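You operate a simulated robot arm through the tools that you are given. There is no shell and no other tool.

You are at the controls of a simulated robot arm. One attempt, no reset.

JOB
Find the leaking port on the pressure rig and tighten its nut.
Fine: pump up, shut No 1 and watch; vent to nought before you turn a nut, that nut alone; reopen, pump again, see it steady for 4 seconds, vent.
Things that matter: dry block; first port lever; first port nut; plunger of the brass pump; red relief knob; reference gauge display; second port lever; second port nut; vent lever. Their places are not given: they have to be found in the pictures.

It is judged by the outcome, as a careful person would: the job done as asked, and still so three seconds after it is handed in. It fails if anything else is knocked over, pushed out of place, dropped, spilled or broken.

ROBOT AND FRAMES
A 7-joint arm with a two-finger gripper, fixed in place. Base frame: the origin is at the foot of the arm, x ahead of it, y to its left, z up; the work surface is at about z = 840. Units: mm, degrees, N and s.
With the tool pointing down near the work surface it reaches from about 340 to 720 mm from the base axis. Its first joint turns from -66.0 to 66.0 degrees. Payload 2.45 kg.
Tool frame: the origin (TCP) lies between the finger pads and is the grasp point; the fingertips stand 26 mm ahead of it; z points along the fingers, y is the line along which they close. The gripper opens to 96 mm. The gripper's body begins 69 mm behind the TCP.
Orientation is that of the tool frame in the base frame, as a unit quaternion [w, x, y, z]. With the fingers straight down and closing along the base's y, the tool's x points along the base's -x, its y along +y and its z along -z.

CONTROLS
- The arm moves only by the tool drive_tool. Its argument "steps" is a list of rows, each a list of 3 entries, a list of its own where there are three numbers: the gripper command, from -1 (fully open) to 1 (shut), values between in proportion, then the shift along the tool's x, y, z in mm, then the turn, a rotation vector about the tool's x, y, z in degrees. In form: [[jaw, [dx, dy, dz], [ax, ay, az]], ...]. A call has 1 to 20 rows; each row shifts and turns the commanded pose from where the row before left it, along the tool's axes as they then stand. Rows are played at 5 a second. More than 50 mm and 8.6 degrees between two rows, or a gripper value outside its range, and nothing of the call is played. Where a pose cannot be reached the arm comes as near as it can. A force on the tool above 50 N (or 10 N above the force at the start of the call, whichever is more), or a blocked arm, ends the call early, and 0.2 s more pass. The fingers move at their own pace and stop on an object; they squeeze with about 42 N. The grip force told is the motor's: it shows also when the fingers shut on nothing. Time passes only in rows, and 0.2 s behind the last, so rows that do not move let the fingers close. It gives the time, the measured TCP pose, the force on the tool (base axes), the opening and the grip force at its end, in the units of the frame above (readings bear some noise), with the torque about the TCP (base axes, N m) and any sound that the robot's microphone picked up.
- Cameras (640 x 400 px; columns grow to the right, rows downward): "scene" is fixed at [167.6, -393.4, 1429.3]; the picture's right is [0.77, -0.64, 0.00], its down [-0.34, -0.41, -0.85] and it looks along [0.54, 0.65, -0.53] (base axes); focal length 356 px, centre (320, 200). "wrist" rides on the gripper at [82, 3, -98] in the tool frame; the picture's right is [-0.04, 1.00, 0.00], its down [-0.73, -0.03, -0.68] and it looks along [-0.68, -0.03, 0.73] (tool axes); focal length 256 px, centre (320, 200).
- grab_frame(camera): a new picture of that camera. It takes no simulated time.
- measure_at(camera, pixels): for up to 12 pixels [column, row] of the newest picture of that camera ("zoom" is the newest enlarged one), the place [x, y, z] in the base frame of the surface seen there, good to about 2 mm. It takes no simulated time.
- inspect(camera, box): a new picture of the part [left, top, right, bottom] of that camera's present view, enlarged. It takes no simulated time.
- close_job(): hands the job in; it is judged then, once.

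Unless the task says otherwise, let go and move clear before handing in.

The tools are called after "Call:" as name(argument=value, ...) on one line, values as JSON. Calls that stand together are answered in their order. drive_tool: Moves the arm, as the interface text tells. Its arguments: {"type":"object","properties":{"steps":{"type":"array","items":{"type":"array"}}},"required":["steps"]} The other tools are called the same way: grab_frame (camera) takes a picture; measure_at (camera, pixels) gives the place of the surface under pixels of a picture; inspect (camera, box) takes an enlarged picture of a part of a camera's view; close_job () hands the job in.

At the start:

```text
time_s: 0.0
tcp_pos: [417.0, 76.4, 1242.5]
tool_rot: [-0.001, -0.001, 1.0, 0.001]
wrist_force: [-0.1, 0.9, -0.4]
torque: [0.01, 0.0, 0.03]
finger_gap: 96.0
finger_force: 0.0
```

scene: 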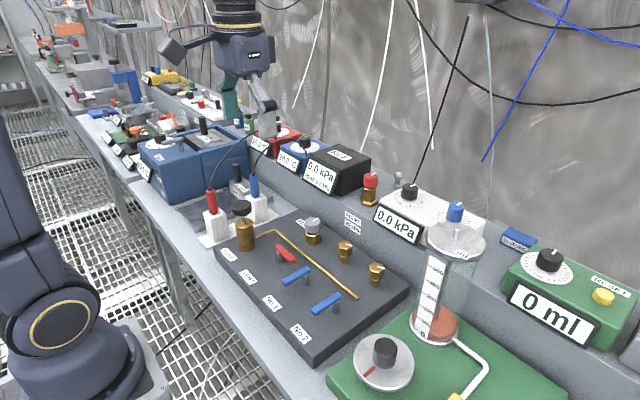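
wrist: 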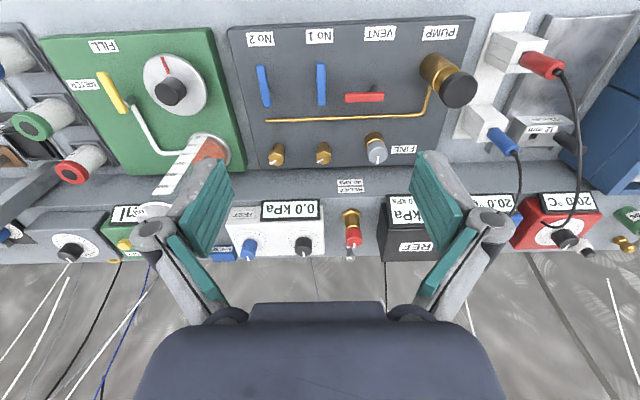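

The pictures show the pressure rig, a dark plate with PUMP, VENT, No 1 and No 2, at scene pixels (215-410, 200-360). I'll enlarge it in both cameras before moving anything.

Call:
inspect(camera="scene", box=[190, 140, 430, 370])

Call:
inspect(camera="wrist", box=[220, 10, 500, 185])

Call:
inspect(camera="wrist", box=[220, 160, 520, 280])

```text
1.74 times, centred on (310, 255) of scene
```

zoom: 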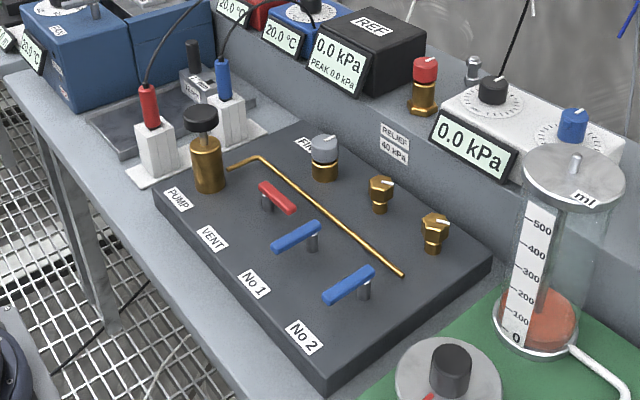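

```text
2.29 times, centred on (360, 98) of wrist
```

zoom: 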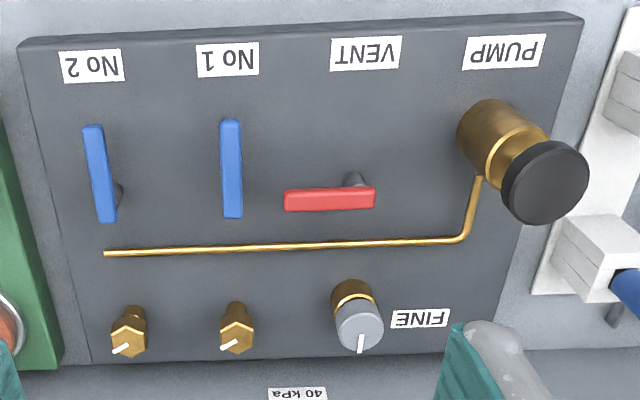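

```text
2.13 times, centred on (370, 220) of wrist
```

zoom: 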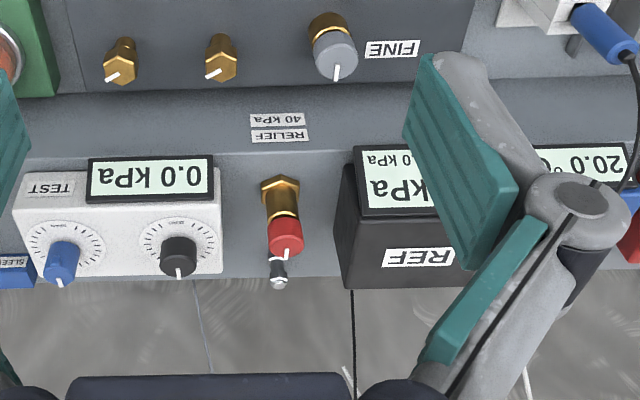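

The gauges read 0.0 kPa and the relief is labelled 40 kPa. Both blue levers lie along x, and the red vent lever lies across. Next I'll measure the rig's parts.

Call:
inspect(camera="scene", box=[220, 185, 330, 255])

Call:
measure_at(camera="scene", pixels=[[242, 206], [245, 232], [286, 253], [280, 262], [296, 275], [306, 282], [327, 303], [336, 310], [345, 248], [376, 271], [313, 224], [371, 178]])

Call:
measure_at(camera="wrist", pixels=[[460, 90], [345, 97], [383, 97], [321, 65], [321, 103], [261, 67], [266, 105], [277, 158], [324, 158], [376, 155], [353, 235], [300, 60]])

```text
5.71 times, centred on (275, 220) of scene
```

zoom: 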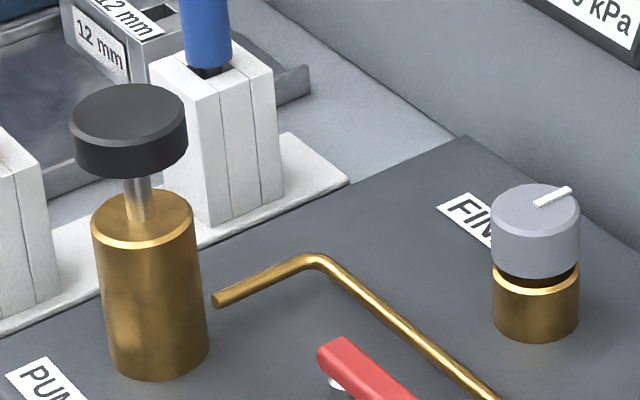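

```text
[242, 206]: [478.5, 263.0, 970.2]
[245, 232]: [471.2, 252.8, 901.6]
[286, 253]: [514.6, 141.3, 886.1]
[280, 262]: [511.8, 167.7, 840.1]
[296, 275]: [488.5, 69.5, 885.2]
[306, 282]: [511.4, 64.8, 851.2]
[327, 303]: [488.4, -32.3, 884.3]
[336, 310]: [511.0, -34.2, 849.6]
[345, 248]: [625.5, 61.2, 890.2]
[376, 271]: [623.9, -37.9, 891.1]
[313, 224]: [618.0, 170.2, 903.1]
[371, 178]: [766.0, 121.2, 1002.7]
```

```text
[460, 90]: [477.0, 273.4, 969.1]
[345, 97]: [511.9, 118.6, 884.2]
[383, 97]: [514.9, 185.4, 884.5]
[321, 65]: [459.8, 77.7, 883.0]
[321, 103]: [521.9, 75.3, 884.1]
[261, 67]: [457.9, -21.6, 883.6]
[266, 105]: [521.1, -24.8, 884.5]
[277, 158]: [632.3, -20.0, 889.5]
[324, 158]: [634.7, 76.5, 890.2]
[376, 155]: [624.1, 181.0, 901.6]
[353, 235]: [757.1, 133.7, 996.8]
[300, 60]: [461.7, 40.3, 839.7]
```

The plate is at z≈840, the levers' top faces at z≈884 and the nuts' tops at z≈890. I'll zoom on the levers and nuts to find pivots and sizes.

Call:
inspect(camera="scene", box=[265, 235, 355, 320])

Call:
measure_at(camera="zoom", pixels=[[60, 60], [100, 100], [140, 120], [160, 180], [230, 200], [320, 150], [310, 210], [310, 240], [400, 330], [500, 280], [490, 350], [470, 380]])

Call:
inspect(camera="scene", box=[295, 205, 405, 295])

Call:
measure_at(camera="zoom", pixels=[[100, 90], [120, 80], [100, 130], [280, 200], [310, 200], [265, 220], [295, 230], [285, 260], [470, 320], [490, 350], [470, 380], [500, 330]])

```text
4.71 times, centred on (310, 278) of scene
```

zoom: 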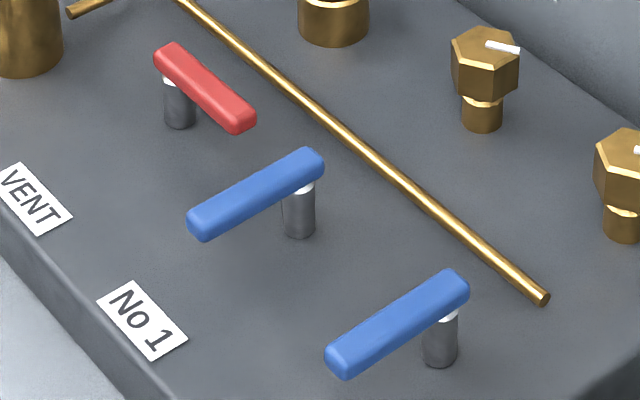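

```text
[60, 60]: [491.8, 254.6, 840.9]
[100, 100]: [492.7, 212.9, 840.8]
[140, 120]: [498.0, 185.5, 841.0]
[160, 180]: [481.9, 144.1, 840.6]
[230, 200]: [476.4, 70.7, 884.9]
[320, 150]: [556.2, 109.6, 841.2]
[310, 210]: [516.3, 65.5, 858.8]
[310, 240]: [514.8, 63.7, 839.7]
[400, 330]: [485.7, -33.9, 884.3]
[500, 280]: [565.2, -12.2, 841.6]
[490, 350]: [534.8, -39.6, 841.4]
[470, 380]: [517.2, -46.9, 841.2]
```

```text
4.44 times, centred on (350, 250) of scene
```

zoom: 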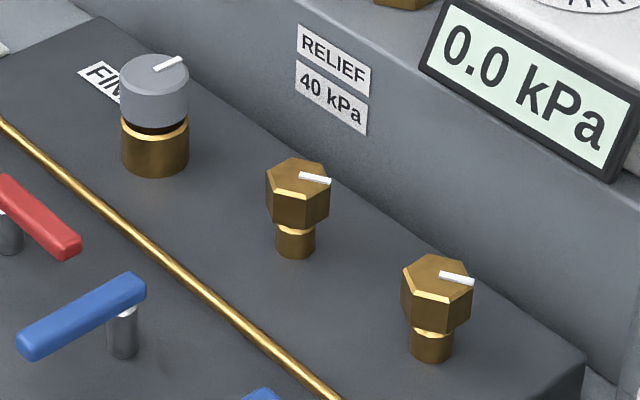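

```text
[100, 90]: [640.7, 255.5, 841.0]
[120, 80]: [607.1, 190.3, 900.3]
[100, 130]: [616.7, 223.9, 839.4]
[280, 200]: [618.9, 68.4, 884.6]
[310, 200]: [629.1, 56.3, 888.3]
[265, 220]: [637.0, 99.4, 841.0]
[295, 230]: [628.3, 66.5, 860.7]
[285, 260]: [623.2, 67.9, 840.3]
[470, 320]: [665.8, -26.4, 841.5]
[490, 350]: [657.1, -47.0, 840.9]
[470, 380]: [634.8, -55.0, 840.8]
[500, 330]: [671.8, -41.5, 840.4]
```

The levers pivot at their +x end (No 1, No 2) and at the +y end (vent), and the nuts are hex with white index marks. I'll look at the gauge display and the surroundings before I move.

Call:
inspect(camera="scene", box=[295, 140, 445, 240])

Call:
measure_at(camera="zoom", pixels=[[80, 120], [200, 50], [330, 170], [330, 210], [480, 180], [120, 190]])

Call:
inspect(camera="scene", box=[130, 120, 290, 250])

Call:
measure_at(camera="zoom", pixels=[[310, 290], [320, 350], [360, 280], [440, 240], [450, 290], [560, 370], [450, 345], [470, 330], [330, 250], [480, 180]])

```text
4.00 times, centred on (370, 190) of scene
```

zoom: 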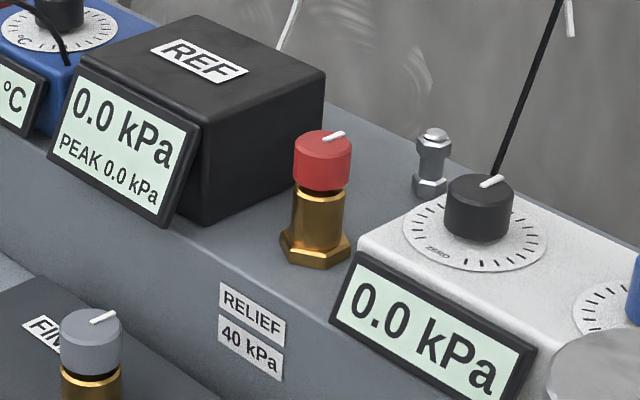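

```text
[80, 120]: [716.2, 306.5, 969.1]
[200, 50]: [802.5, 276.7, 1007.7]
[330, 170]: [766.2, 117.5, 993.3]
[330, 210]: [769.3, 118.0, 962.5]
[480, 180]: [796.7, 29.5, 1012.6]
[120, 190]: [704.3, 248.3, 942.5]
```

```text
3.08 times, centred on (210, 185) of scene
```

zoom: 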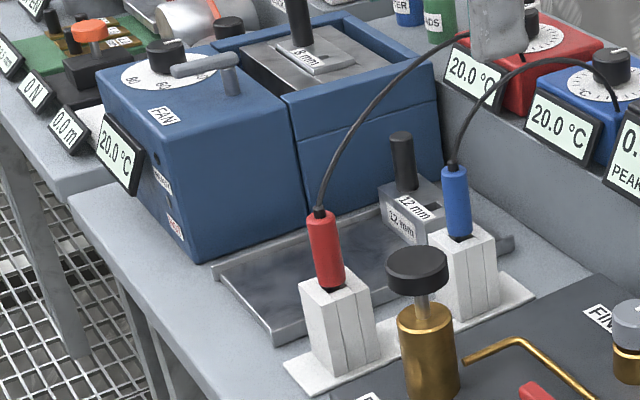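

```text
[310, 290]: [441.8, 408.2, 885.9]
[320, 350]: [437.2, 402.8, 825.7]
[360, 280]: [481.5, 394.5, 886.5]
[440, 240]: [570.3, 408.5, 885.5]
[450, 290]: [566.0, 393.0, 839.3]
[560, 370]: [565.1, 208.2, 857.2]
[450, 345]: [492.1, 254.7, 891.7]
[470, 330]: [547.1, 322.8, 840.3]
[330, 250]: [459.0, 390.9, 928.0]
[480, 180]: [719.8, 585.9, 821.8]
```

REF reads 0.0 kPa with PEAK 0.0 kPa, and nothing stands close to the pump knob except the probe holders at y≥385. I'll measure the knob edges for the pressing point.

Call:
inspect(camera="scene", box=[225, 190, 265, 255])

Call:
measure_at(camera="scene", pixels=[[241, 202], [236, 204], [247, 204], [233, 204], [250, 204], [241, 207], [241, 200], [242, 220], [237, 235], [252, 235]])

Call:
measure_at(camera="wrist", pixels=[[458, 88], [445, 88], [472, 88], [458, 75], [458, 102], [435, 70]])

```text
6.15 times, centred on (245, 222) of scene
```

zoom: 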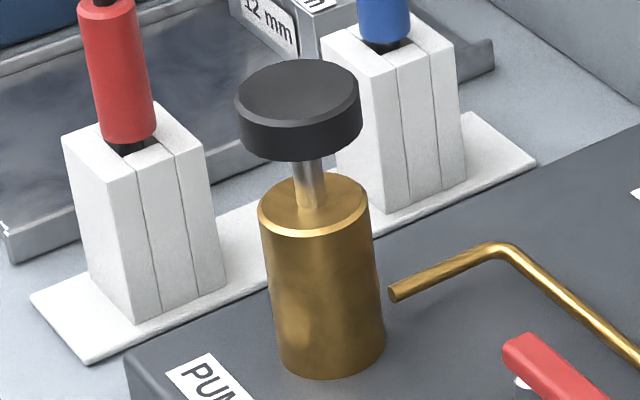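

```text
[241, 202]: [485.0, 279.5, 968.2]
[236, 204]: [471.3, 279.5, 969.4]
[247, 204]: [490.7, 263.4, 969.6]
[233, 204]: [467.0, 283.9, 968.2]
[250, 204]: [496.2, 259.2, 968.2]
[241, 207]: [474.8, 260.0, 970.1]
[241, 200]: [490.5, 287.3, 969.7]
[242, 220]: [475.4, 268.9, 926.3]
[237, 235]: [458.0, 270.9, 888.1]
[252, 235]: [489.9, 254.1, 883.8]
```

```text
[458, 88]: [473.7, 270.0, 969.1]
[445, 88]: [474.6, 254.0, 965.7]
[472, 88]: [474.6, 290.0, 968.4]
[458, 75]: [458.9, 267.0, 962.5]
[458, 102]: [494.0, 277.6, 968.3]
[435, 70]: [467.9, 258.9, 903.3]
```

The knob's centre is about (480, 271) with its top at z≈969.5. I'll shut the fingers and go to a hover above it.

Call:
drive_tool(steps=[[1, [-8, 24.3, 10], [0, 0, 0]], [1, [-8, 24.3, 15], [0, 0, 0]], [1, [-8, 24.3, 25], [0, 0, 0]], [1, [-8, 24.3, 25], [0, 0, 0]], [1, [-8, 24.3, 25], [0, 0, 0]], [1, [-8, 24.3, 25], [0, 0, 0]], [1, [-8, 24.3, 25], [0, 0, 0]], [1, [-7, 24.5, 25], [0, 0, 0]], [1, [0, 0, 25], [0, 0, 0]], [1, [0, 0, 0], [0, 0, 0]]])

Call:
grab_frame(camera="scene")

Call:
grab_frame(camera="wrist")

```text
time_s: 2.2
tcp_pos: [479.9, 271.1, 1042.1]
tool_rot: [0.0, 0.0, 1.0, 0.0]
wrist_force: [0.6, -1.0, 0.4]
torque: [0.01, 0.0, -0.02]
finger_gap: 0.0
finger_force: 28.3
```

```text
taken
```

scene: 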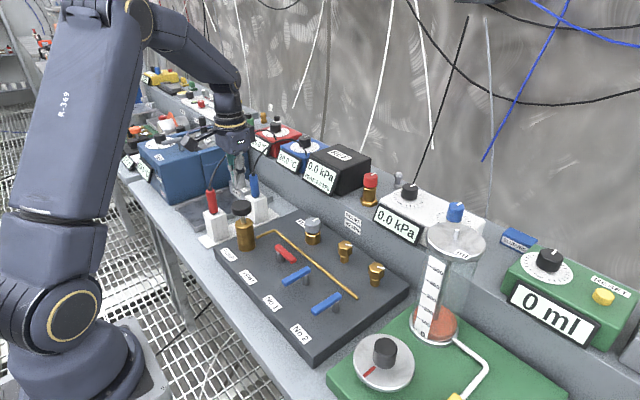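

```text
taken
```

wrist: 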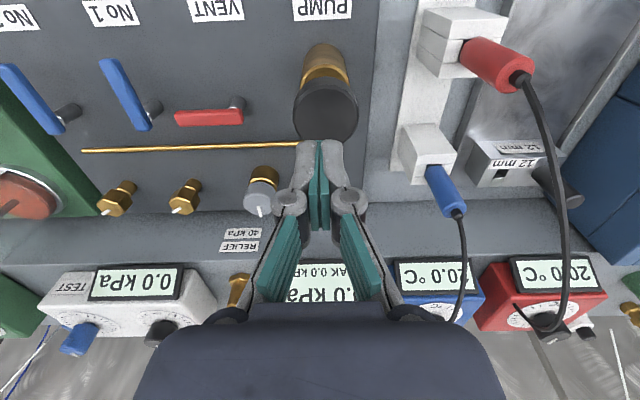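

The closed fingertips hang over the black knob at wrist (325, 110), and the REF display stays readable in the scene at (320, 175). I'll descend to touch and press in small steps.

Call:
drive_tool(steps=[[1, [0, 0, 20], [0, 0, 0]], [1, [0, 0, 20], [0, 0, 0]], [1, [0, 0, 4], [0, 0, 0]], [1, [0, 0, 4], [0, 0, 0]], [1, [0, 0, 4], [0, 0, 0]], [1, [0, 0, 0], [0, 0, 0]]])

Call:
inspect(camera="scene", box=[220, 140, 380, 250])

```text
time_s: 3.6
tcp_pos: [480.6, 270.5, 990.3]
tool_rot: [0.001, 0.0, 1.0, 0.0]
wrist_force: [-0.8, 0.9, 1.1]
torque: [-0.01, 0.04, -0.01]
finger_gap: 5.9
finger_force: 28.5
```

```text
3.64 times, centred on (300, 195) of scene
```

zoom: 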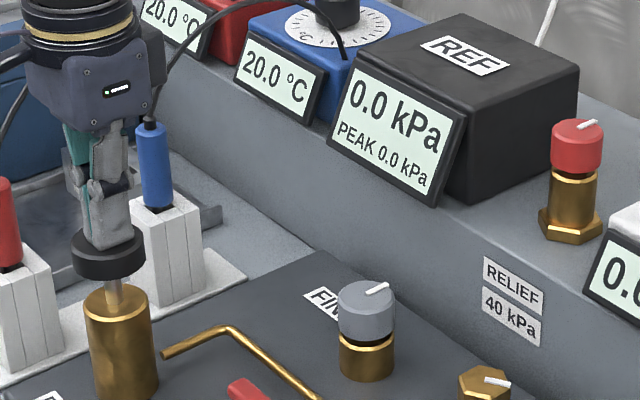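

The tips have reached the knob (zoom pixel (110, 245)), but the finger gap reads 5.9, which is odd. I'll check the wrist view.

Call:
inspect(camera="wrist", box=[240, 20, 400, 220])

Call:
inspect(camera="scene", box=[220, 165, 270, 255])

```text
2.00 times, centred on (320, 120) of wrist
```

zoom: 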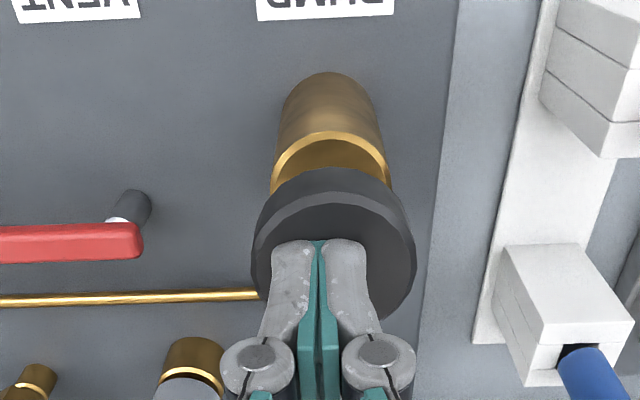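

```text
4.44 times, centred on (245, 210) of scene
```

zoom: 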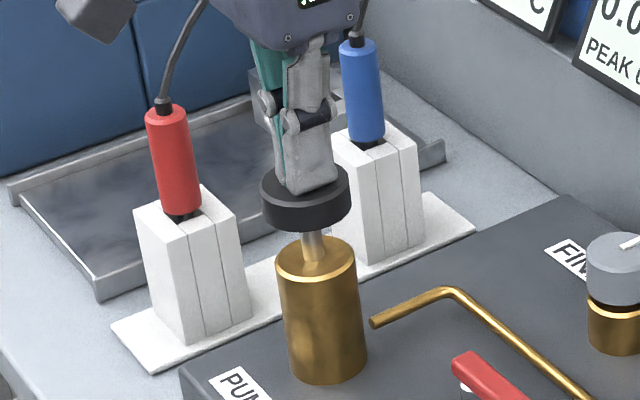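

The tips are flat on the knob and are pressing it slightly with little force. I'll press on in small steps, watching force and gauge.

Call:
drive_tool(steps=[[1, [0, 0, 4], [0, 0, 0]], [1, [0, 0, 4], [0, 0, 0]], [1, [0, 0, 0], [0, 0, 0]]])

Call:
inspect(camera="scene", box=[220, 140, 380, 250])

```text
time_s: 4.4
tcp_pos: [480.4, 269.9, 981.7]
tool_rot: [0.0, 0.0, 1.0, 0.0]
wrist_force: [0.9, 1.6, 4.3]
torque: [0.02, -0.02, 0.03]
finger_gap: 5.9
finger_force: 28.4
```

```text
3.64 times, centred on (300, 195) of scene
```

zoom: 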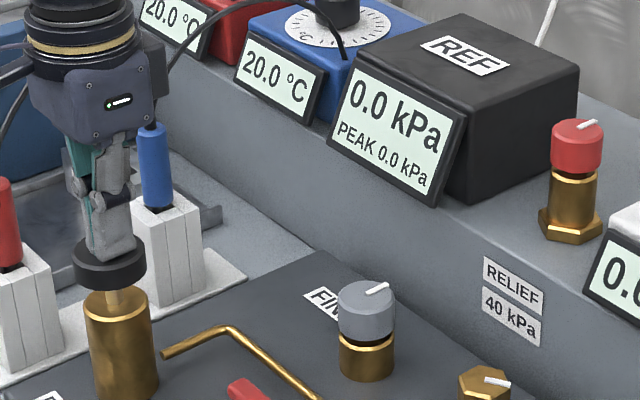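

The plunger has moved about 14 mm with a light spring (4.3 N) and the gauge is still at 0.0. I'll press on to the bottom of the stroke.

Call:
drive_tool(steps=[[1, [0, 0, 4], [0, 0, 0]], [1, [0, 0, 4], [0, 0, 0]], [1, [0, 0, 0], [0, 0, 0]]])

Call:
inspect(camera="scene", box=[220, 140, 380, 250])

```text
time_s: 5.2
tcp_pos: [480.2, 270.5, 974.5]
tool_rot: [0.0, 0.0, 1.0, 0.001]
wrist_force: [-1.7, -2.3, 4.9]
torque: [-0.06, 0.05, 0.03]
finger_gap: 6.0
finger_force: 28.7
```

```text
3.64 times, centred on (300, 195) of scene
```

zoom: 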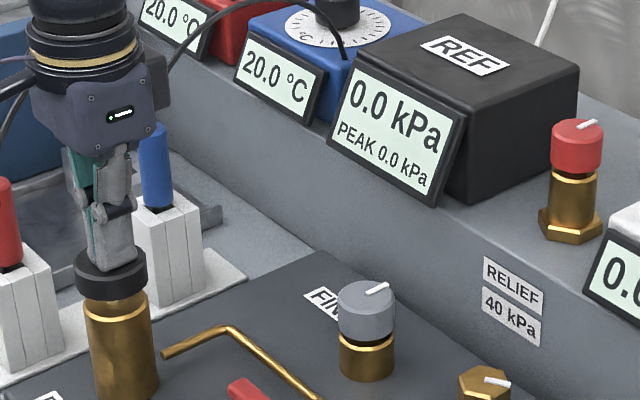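

The knob is nearly down on the body and the gauge still reads 0.0. I'll press the last few millimetres.

Call:
drive_tool(steps=[[1, [0, 0, 3], [0, 0, 0]], [1, [0, 0, 2], [0, 0, 0]], [1, [0, 0, 0], [0, 0, 0]]])

Call:
inspect(camera="scene", box=[220, 140, 380, 250])

```text
time_s: 6.0
tcp_pos: [479.7, 270.5, 971.6]
tool_rot: [0.0, 0.0, 1.0, 0.001]
wrist_force: [0.7, -2.3, 5.9]
torque: [-0.04, -0.06, 0.01]
finger_gap: 5.9
finger_force: 28.0
```

```text
3.64 times, centred on (300, 195) of scene
```

zoom: 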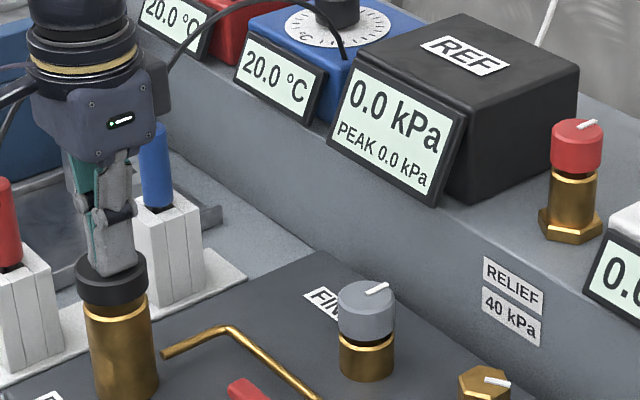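

The gauge is still at 0.0 and there is no hard stop yet. I'll press a little further until I feel it, then release and see.

Call:
drive_tool(steps=[[1, [0, 0, 3], [0, 0, 0]], [1, [0, 0, 2], [0, 0, 0]], [1, [0, 0, 0], [0, 0, 0]]])

Call:
inspect(camera="scene", box=[220, 140, 380, 250])

```text
time_s: 6.8
tcp_pos: [481.2, 270.3, 965.2]
tool_rot: [0.001, 0.0, 1.0, 0.0]
wrist_force: [2.9, -2.4, 7.3]
torque: [-0.03, -0.06, 0.04]
finger_gap: 6.1
finger_force: 28.6
```

```text
3.64 times, centred on (300, 195) of scene
```

zoom: 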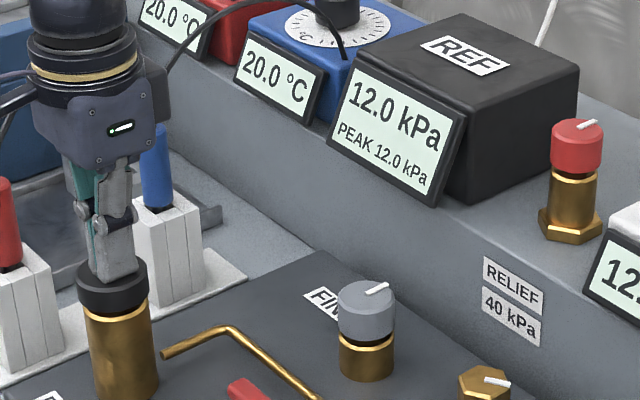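

The stroke registered: REF reads 12.0 kPa with PEAK 12.0, so about 12 kPa per full stroke. I'll let the plunger rise, check the reading, and keep below the 40 kPa relief.

Call:
drive_tool(steps=[[1, [0, 0, -12], [0, 0, 0]], [1, [0, 0, -12], [0, 0, 0]], [1, [0, 0, -12], [0, 0, 0]]])

Call:
inspect(camera="scene", box=[220, 140, 380, 250])

```text
time_s: 7.6
tcp_pos: [479.3, 269.5, 1000.5]
tool_rot: [0.0, 0.0, 1.0, 0.0]
wrist_force: [0.1, -0.1, 0.7]
torque: [-0.01, -0.01, -0.06]
finger_gap: 0.0
finger_force: 28.4
```

```text
3.64 times, centred on (300, 195) of scene
```

zoom: 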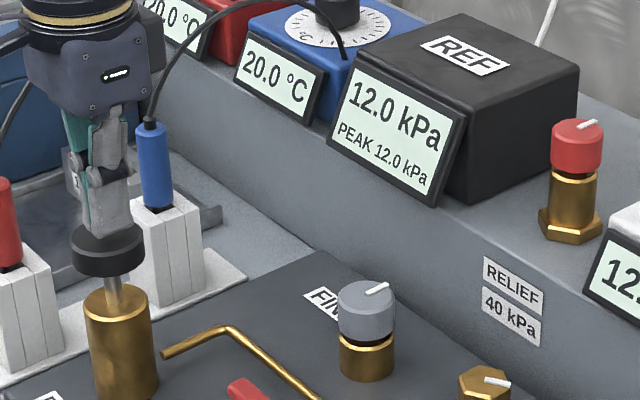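

The reading holds at 12.0 kPa and the plunger has returned. I'll make a second stroke.

Call:
drive_tool(steps=[[1, [0, 0, 12], [0, 0, 0]], [1, [0, 0, 12], [0, 0, 0]], [1, [0, 0, 8], [0, 0, 0]], [1, [0, 0, 4], [0, 0, 0]], [1, [0, 0, 0], [0, 0, 0]], [1, [0, 0, -12], [0, 0, 0]], [1, [0, 0, -12], [0, 0, 0]], [1, [0, 0, -12], [0, 0, 0]]])

Call:
inspect(camera="scene", box=[220, 140, 380, 250])

```text
time_s: 9.4
tcp_pos: [479.8, 271.3, 1000.6]
tool_rot: [0.0, -0.001, 1.0, 0.0]
wrist_force: [1.5, 0.1, 0.5]
torque: [-0.02, -0.03, 0.01]
finger_gap: 0.0
finger_force: 29.0
```

```text
3.64 times, centred on (300, 195) of scene
```

zoom: 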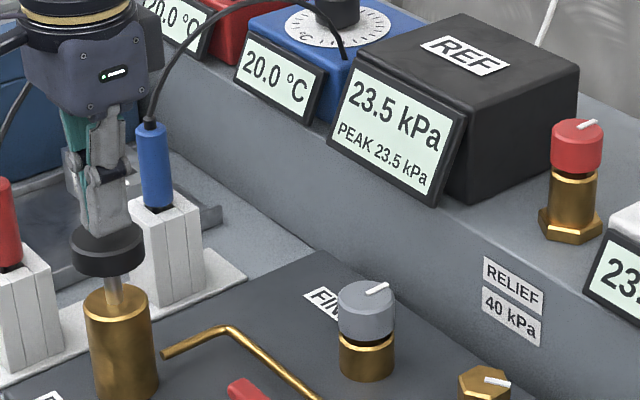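

REF reads 23.5 kPa. I'll wait without moving to see whether it falls with both ports open.

Call:
drive_tool(steps=[[1, [0, 0, 0], [0, 0, 0]], [1, [0, 0, 0], [0, 0, 0]], [1, [0, 0, 0], [0, 0, 0]], [1, [0, 0, 0], [0, 0, 0]], [1, [0, 0, 0], [0, 0, 0]]])

Call:
inspect(camera="scene", box=[295, 140, 445, 240])

```text
time_s: 10.6
tcp_pos: [479.9, 271.5, 1000.9]
tool_rot: [-0.001, 0.0, 1.0, 0.001]
wrist_force: [0.1, 0.5, -0.2]
torque: [-0.01, 0.0, -0.01]
finger_gap: 0.0
finger_force: 27.8
```

```text
4.00 times, centred on (370, 190) of scene
```

zoom: 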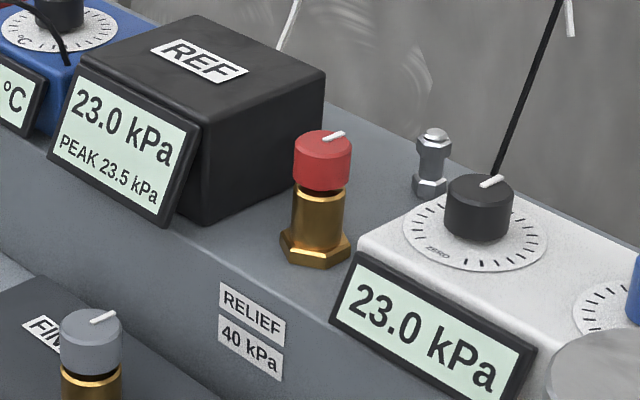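

The pressure fell from 23.5 to 23.0 kPa in 1.2 s, so it leaks slowly. One more stroke should give about 35 kPa, still under the 40 kPa relief.

Call:
drive_tool(steps=[[1, [0, 0, 12], [0, 0, 0]], [1, [0, 0, 12], [0, 0, 0]], [1, [0, 0, 8], [0, 0, 0]], [1, [0, 0, 4], [0, 0, 0]], [1, [0, 0, 0], [0, 0, 0]], [1, [0, 0, -12], [0, 0, 0]], [1, [0, 0, -12], [0, 0, 0]], [1, [0, 0, -12], [0, 0, 0]]])

Call:
inspect(camera="scene", box=[220, 140, 380, 250])

```text
time_s: 12.4
tcp_pos: [479.2, 269.2, 999.9]
tool_rot: [0.001, 0.0, 1.0, 0.0]
wrist_force: [0.3, 0.5, 0.1]
torque: [-0.01, 0.02, -0.02]
finger_gap: 0.1
finger_force: 28.3
```

```text
3.64 times, centred on (300, 195) of scene
```

zoom: 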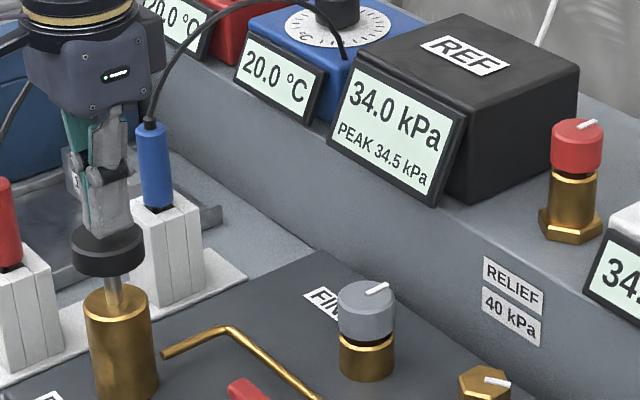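

REF reads 34.0 kPa (PEAK 34.5). Measuring takes no simulated time, so I'll get the exact lever geometry now before shutting No 1.

Call:
inspect(camera="scene", box=[280, 250, 340, 300])

Call:
grab_frame(camera="wrist")

```text
8.00 times, centred on (310, 275) of scene
```

zoom: 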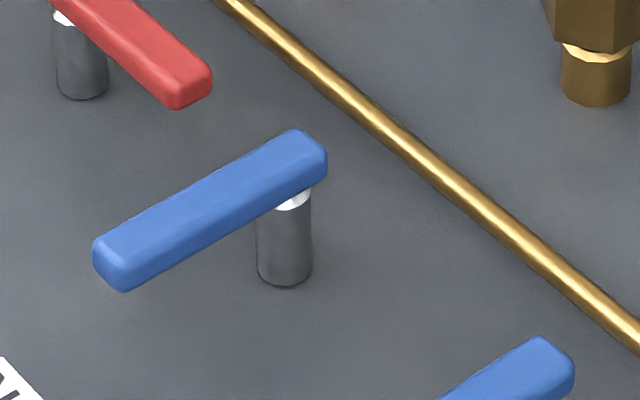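

```text
taken
```

wrist: 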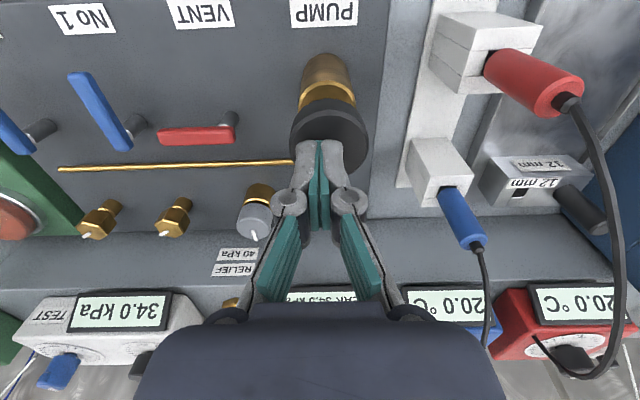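

Call:
measure_at(camera="zoom", pixels=[[96, 238], [120, 270], [110, 255], [110, 285], [125, 215], [140, 240], [200, 180], [220, 210], [285, 135], [315, 155], [285, 265], [150, 270]])

Call:
measure_at(camera="wrist", pixels=[[78, 78], [90, 100], [105, 95], [115, 125], [125, 140], [137, 125], [160, 137], [195, 135], [230, 133], [232, 118]])

```text
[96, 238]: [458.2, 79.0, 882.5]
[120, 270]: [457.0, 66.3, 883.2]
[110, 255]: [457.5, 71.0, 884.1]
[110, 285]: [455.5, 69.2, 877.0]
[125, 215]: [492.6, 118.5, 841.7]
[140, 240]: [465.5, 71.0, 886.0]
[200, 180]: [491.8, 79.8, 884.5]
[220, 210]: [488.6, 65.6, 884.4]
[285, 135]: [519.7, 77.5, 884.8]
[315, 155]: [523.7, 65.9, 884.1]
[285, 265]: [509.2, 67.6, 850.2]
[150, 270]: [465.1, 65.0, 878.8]
```

```text
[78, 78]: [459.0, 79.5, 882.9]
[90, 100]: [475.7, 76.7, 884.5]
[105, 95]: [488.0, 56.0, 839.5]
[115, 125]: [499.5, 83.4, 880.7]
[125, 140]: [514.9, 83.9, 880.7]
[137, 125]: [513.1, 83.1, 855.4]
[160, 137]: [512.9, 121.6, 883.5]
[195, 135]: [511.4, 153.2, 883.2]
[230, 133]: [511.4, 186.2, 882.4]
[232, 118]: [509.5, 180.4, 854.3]
```

No 1's lever spans x 455–525 and y 66–81, at z 872–885, and turns on a post at about (514, 73). I'll bring the closed fingers down on its +y side near the free end.

Call:
drive_tool(steps=[[1, [3, -10, -10], [0, 0, 0]], [1, [6, -40, 0], [0, 0, 0]], [1, [6, -40, 0], [0, 0, 0]], [1, [5, -40, 20], [0, 0, 0]], [1, [5, -36, 30], [0, 0, 0]], [1, [0, 0, 35], [0, 0, 0]], [1, [0, 0, 35], [0, 0, 0]], [1, [0, 0, 0], [0, 0, 0]]])

Call:
grab_frame(camera="wrist")

Call:
inspect(camera="scene", box=[220, 140, 440, 320])

```text
time_s: 14.2
tcp_pos: [456.3, 105.7, 888.9]
tool_rot: [0.0, -0.001, 1.0, 0.0]
wrist_force: [0.9, -0.7, 0.1]
torque: [0.01, -0.01, -0.01]
finger_gap: 0.3
finger_force: 28.8
```

```text
taken
```

wrist: 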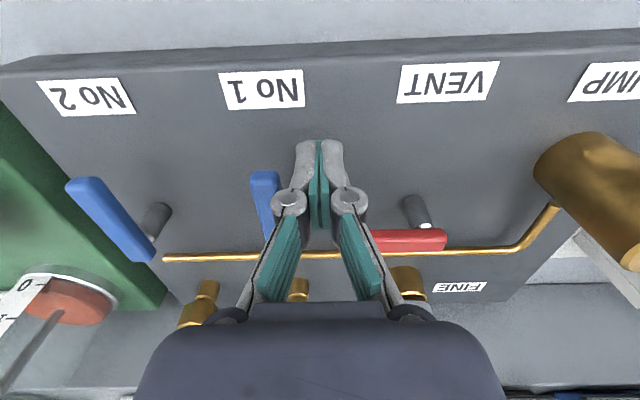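

```text
2.22 times, centred on (330, 230) of scene
```

zoom: 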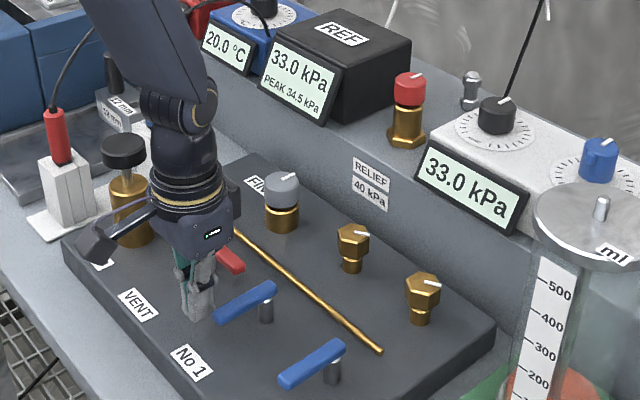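

REF reads 33.0 kPa, the fingers stand beside the No 1 lever (wrist (320, 180)) and the display remains visible. I'll push gently towards -y and watch the force to learn the turning direction.

Call:
drive_tool(steps=[[1, [0, -12, 0], [0, 0, 0]], [1, [0, -4, 0], [0, 0, 0]], [1, [0, -4, 0], [0, 0, 0]]])

Call:
grab_frame(camera="scene")

Call:
inspect(camera="wrist", box=[220, 120, 420, 280])

```text
time_s: 15.0
tcp_pos: [455.1, 83.1, 890.0]
tool_rot: [0.0, 0.0, 1.0, 0.0]
wrist_force: [0.4, 0.5, 0.9]
torque: [0.03, 0.0, 0.04]
finger_gap: 0.0
finger_force: 28.5
```

```text
taken
```

scene: 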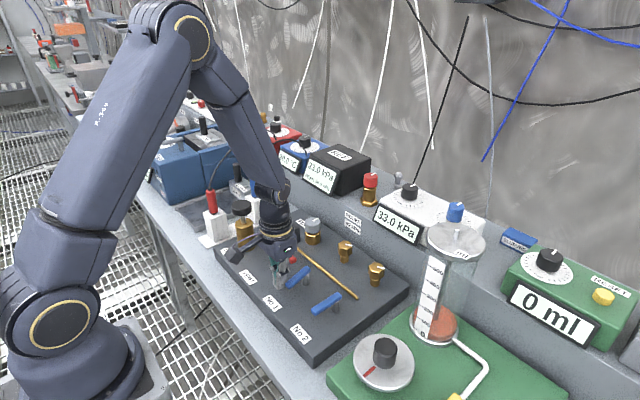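

```text
2.50 times, centred on (320, 200) of wrist
```

zoom: 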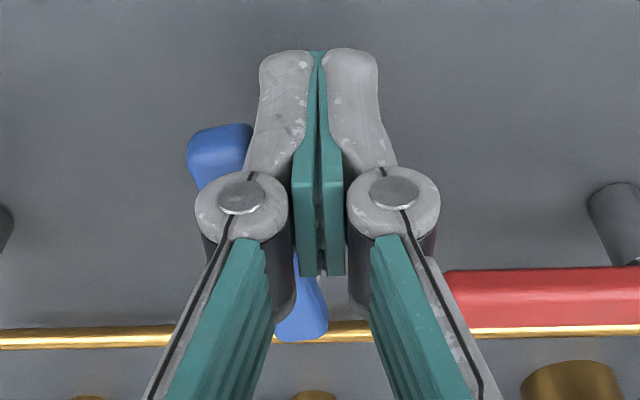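

The lever follows freely towards -y with almost no force, so that is its turning direction. I'll carry it round the arc to about 80° and look.

Call:
drive_tool(steps=[[1, [0.5, -10.8, 0], [0, 0, 0]], [1, [-2.4, -8.1, 0], [0, 0, 0]], [1, [-3.8, -7.6, 0], [0, 0, 0]], [1, [-5, -6.8, 0], [0, 0, 0]], [1, [-6.2, -5.8, 0], [0, 0, 0]], [1, [-7.1, -4.6, 0], [0, 0, 0]], [1, [-7.8, -3.4, 0], [0, 0, 0]]])

Call:
inspect(camera="scene", box=[220, 140, 440, 320])

Call:
inspect(camera="wrist", box=[220, 120, 420, 280])

```text
time_s: 16.6
tcp_pos: [487.6, 36.9, 891.3]
tool_rot: [0.0, 0.0, 1.0, 0.0]
wrist_force: [0.0, 0.9, 0.3]
torque: [-0.02, 0.01, -0.01]
finger_gap: 0.0
finger_force: 28.8
```

```text
2.22 times, centred on (330, 230) of scene
```

zoom: 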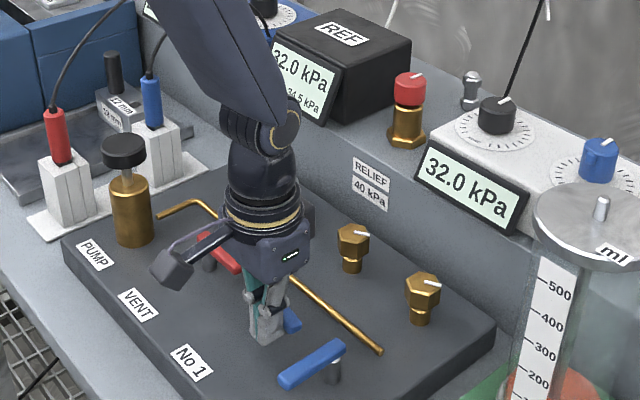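

```text
2.50 times, centred on (320, 200) of wrist
```

zoom: 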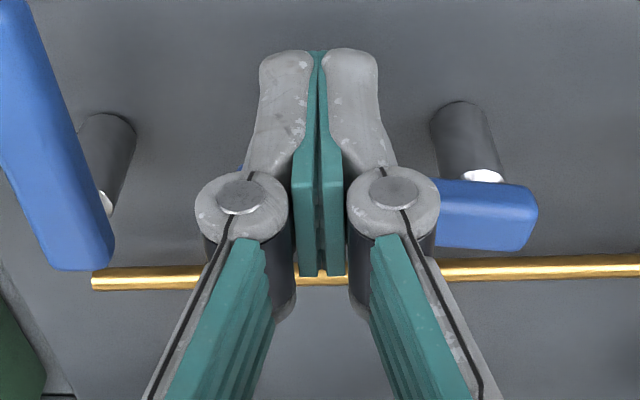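

The lever lies almost crosswise now at wrist zoom (480, 215), and REF shows 32.0 kPa. I'll push the last few degrees to its stop.

Call:
drive_tool(steps=[[1, [-4, -1, 0], [0, 0, 0]], [1, [-4, -1, 0], [0, 0, 0]], [1, [-2, 0, 0], [0, 0, 0]]])

Call:
inspect(camera="scene", box=[220, 140, 440, 320])

Call:
inspect(camera="wrist", box=[220, 120, 420, 280])

```text
time_s: 17.4
tcp_pos: [495.3, 34.8, 890.0]
tool_rot: [-0.003, 0.0, 1.0, -0.001]
wrist_force: [-9.8, 0.7, 4.1]
torque: [0.0, 0.04, 0.02]
finger_gap: 5.8
finger_force: 28.8
```

```text
2.22 times, centred on (330, 230) of scene
```

zoom: 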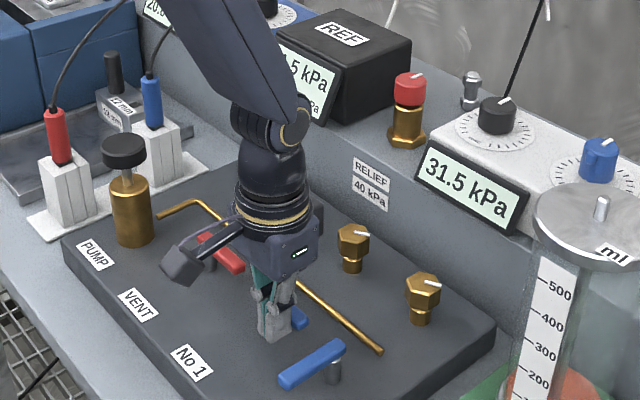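

```text
2.50 times, centred on (320, 200) of wrist
```

zoom: 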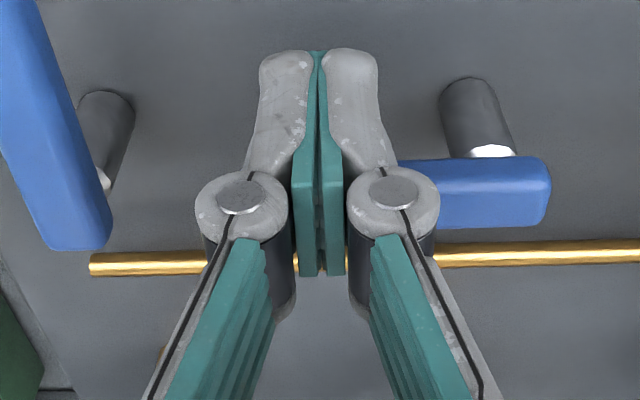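

The lever reached its stop with a 9.8 N reaction, so No 1 is shut, and TEST reads 31.5 kPa. I'll back off, rise and hover near the vent lever with REF in view while I watch.

Call:
drive_tool(steps=[[1, [10, 0, 0], [0, 0, 0]], [1, [0, 5, -35], [0, 0, 0]], [1, [-10, 25, -35], [0, 0, 0]], [1, [-20, 30, 0], [0, 0, 0]], [1, [-20, 30, 0], [0, 0, 0]], [1, [0, 0, 0], [0, 0, 0]]])

Call:
inspect(camera="scene", box=[220, 140, 440, 320])

Call:
grab_frame(camera="wrist")

```text
time_s: 18.8
tcp_pos: [538.9, 125.0, 961.7]
tool_rot: [0.0, 0.001, 1.0, 0.0]
wrist_force: [-0.3, -0.3, 0.1]
torque: [0.01, 0.02, -0.01]
finger_gap: 0.0
finger_force: 28.3
```

```text
2.22 times, centred on (330, 230) of scene
```

zoom: 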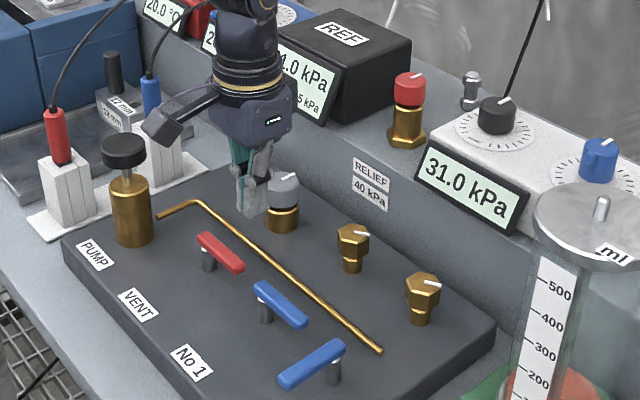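

```text
taken
```

wrist: 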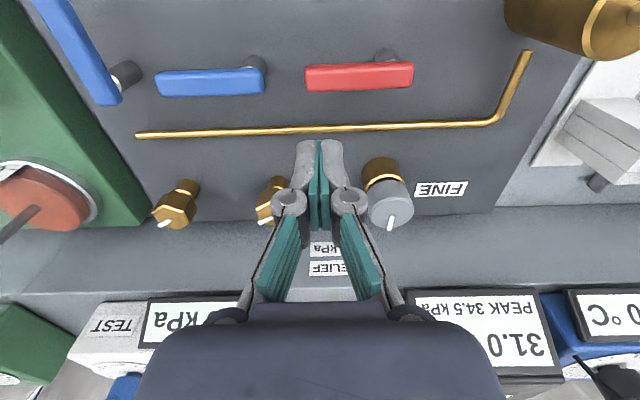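

REF reads 31.0 kPa at 18.8 s (wrist (520, 330)), with No 1 shut. I'll stand still and watch it.

Call:
drive_tool(steps=[[1, [0, 0, 0], [0, 0, 0]], [1, [0, 0, 0], [0, 0, 0]], [1, [0, 0, 0], [0, 0, 0]], [1, [0, 0, 0], [0, 0, 0]], [1, [0, 0, 0], [0, 0, 0]], [1, [0, 0, 0], [0, 0, 0]], [1, [0, 0, 0], [0, 0, 0]], [1, [0, 0, 0], [0, 0, 0]], [1, [0, 0, 0], [0, 0, 0]], [1, [0, 0, 0], [0, 0, 0]]])

Call:
inspect(camera="scene", box=[220, 140, 440, 320])

Call:
inspect(camera="wrist", box=[400, 280, 580, 390])

```text
time_s: 21.0
tcp_pos: [539.1, 123.7, 960.5]
tool_rot: [0.0, 0.0, 1.0, 0.0]
wrist_force: [-0.2, 0.8, 0.0]
torque: [-0.02, 0.03, 0.03]
finger_gap: 0.2
finger_force: 28.4
```

```text
2.22 times, centred on (330, 230) of scene
```

zoom: 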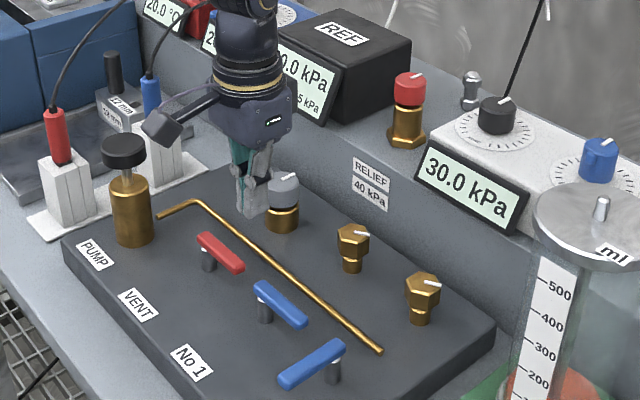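

```text
3.56 times, centred on (490, 335) of wrist
```

zoom: 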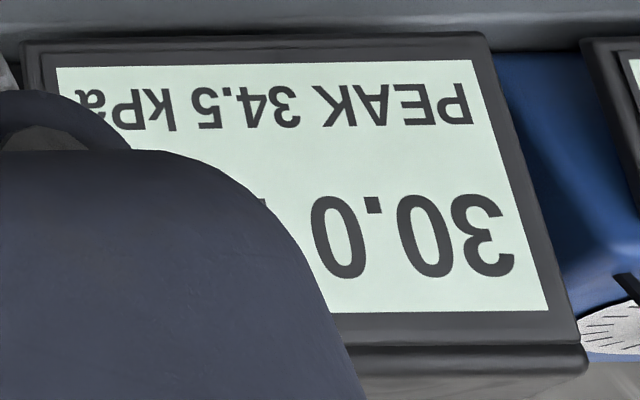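

It keeps falling with No 1 shut: 31.0 to 30.0 kPa in 2.2 s, about the same rate as before, which points to port No 2. I'll watch 2 s more to be sure.

Call:
drive_tool(steps=[[1, [0, 0, 0], [0, 0, 0]], [1, [0, 0, 0], [0, 0, 0]], [1, [0, 0, 0], [0, 0, 0]], [1, [0, 0, 0], [0, 0, 0]], [1, [0, 0, 0], [0, 0, 0]], [1, [0, 0, 0], [0, 0, 0]], [1, [0, 0, 0], [0, 0, 0]], [1, [0, 0, 0], [0, 0, 0]], [1, [0, 0, 0], [0, 0, 0]], [1, [0, 0, 0], [0, 0, 0]]])

Call:
inspect(camera="wrist", box=[400, 280, 580, 390])

Call:
inspect(camera="scene", box=[270, 230, 330, 280])

Call:
measure_at(camera="zoom", pixels=[[100, 150], [200, 200], [120, 130], [90, 180], [180, 230]])

```text
time_s: 23.2
tcp_pos: [538.5, 123.9, 960.8]
tool_rot: [0.0, 0.001, 1.0, 0.0]
wrist_force: [-0.4, -0.4, -0.7]
torque: [0.01, 0.0, 0.03]
finger_gap: 0.2
finger_force: 28.2
```

```text
3.56 times, centred on (490, 335) of wrist
```

zoom: 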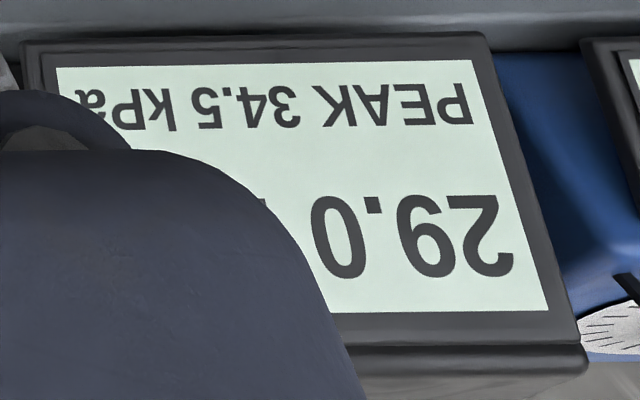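

```text
8.00 times, centred on (300, 255) of scene
```

zoom: 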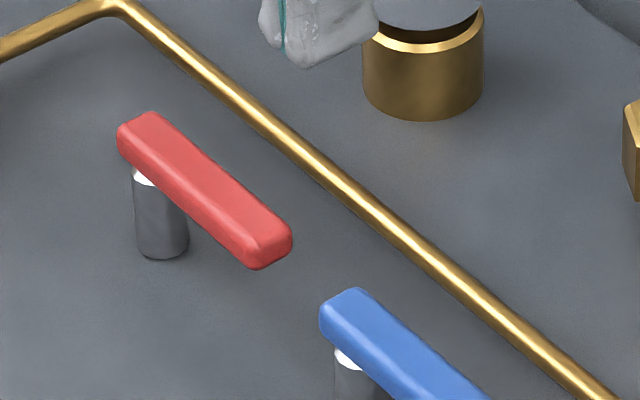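

```text
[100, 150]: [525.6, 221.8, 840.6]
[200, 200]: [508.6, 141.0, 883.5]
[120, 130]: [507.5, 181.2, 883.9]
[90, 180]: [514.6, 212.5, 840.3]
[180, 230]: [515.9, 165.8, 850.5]
```

REF is down to 29.0 kPa at 23.2 s, so with No 1 shut it leaks on, and No 2 is the leaking port. Next I'll vent, lowering the fingers on the +x side of the red lever.

Call:
drive_tool(steps=[[1, [0, 0, 25], [0, 0, 0]], [1, [0, 0, 25], [0, 0, 0]], [1, [0, 0, 21], [0, 0, 0]], [1, [8, -4, 0], [0, 0, 0]], [1, [7, 0, 0], [0, 0, 0]], [1, [0, 0, 0], [0, 0, 0]]])

Call:
grab_frame(camera="wrist")

Call:
inspect(camera="scene", box=[220, 140, 440, 320])

```text
time_s: 24.6
tcp_pos: [522.0, 123.1, 891.5]
tool_rot: [0.0, 0.0, 1.0, 0.0]
wrist_force: [0.2, -0.9, -0.9]
torque: [-0.03, -0.02, 0.0]
finger_gap: 0.2
finger_force: 28.5
```

```text
taken
```

wrist: 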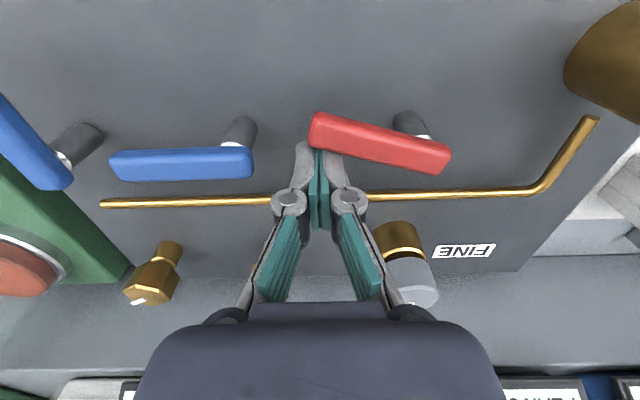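

```text
2.22 times, centred on (330, 230) of scene
```

zoom: 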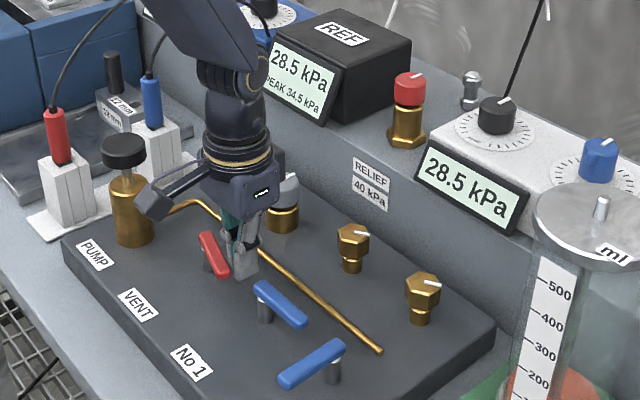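

The red lever turns freely with the fingers, and REF reads 28.5 kPa. I'll carry it round to about 80° and look.

Call:
drive_tool(steps=[[1, [6.8, -2, 0], [0, 0, 0]], [1, [8.1, 2.4, 0], [0, 0, 0]], [1, [7.6, 3.8, 0], [0, 0, 0]], [1, [6.8, 5, 0], [0, 0, 0]], [1, [5.8, 6.2, 0], [0, 0, 0]], [1, [4.6, 7.1, 0], [0, 0, 0]], [1, [3.4, 7.8, 0], [0, 0, 0]]])

Call:
inspect(camera="wrist", box=[220, 100, 480, 280])

Call:
inspect(camera="scene", box=[220, 140, 440, 320])

```text
time_s: 26.2
tcp_pos: [479.5, 152.3, 890.9]
tool_rot: [0.0, 0.001, 1.0, -0.001]
wrist_force: [0.5, -0.1, 0.1]
torque: [0.04, -0.03, -0.01]
finger_gap: 0.0
finger_force: 29.0
```

```text
2.22 times, centred on (350, 190) of wrist
```

zoom: 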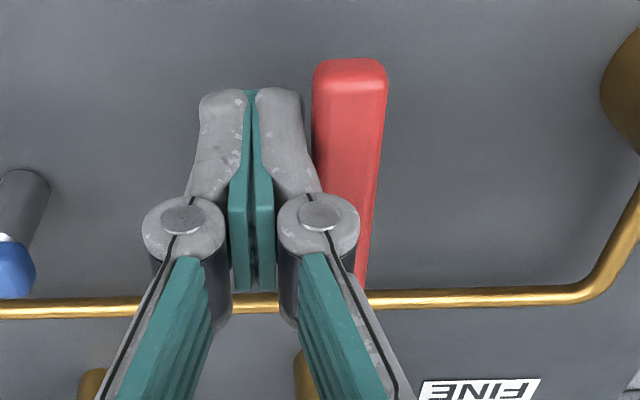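

```text
2.22 times, centred on (330, 230) of scene
```

zoom: 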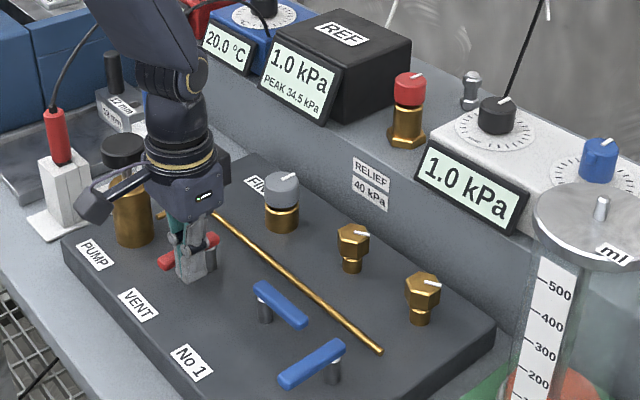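

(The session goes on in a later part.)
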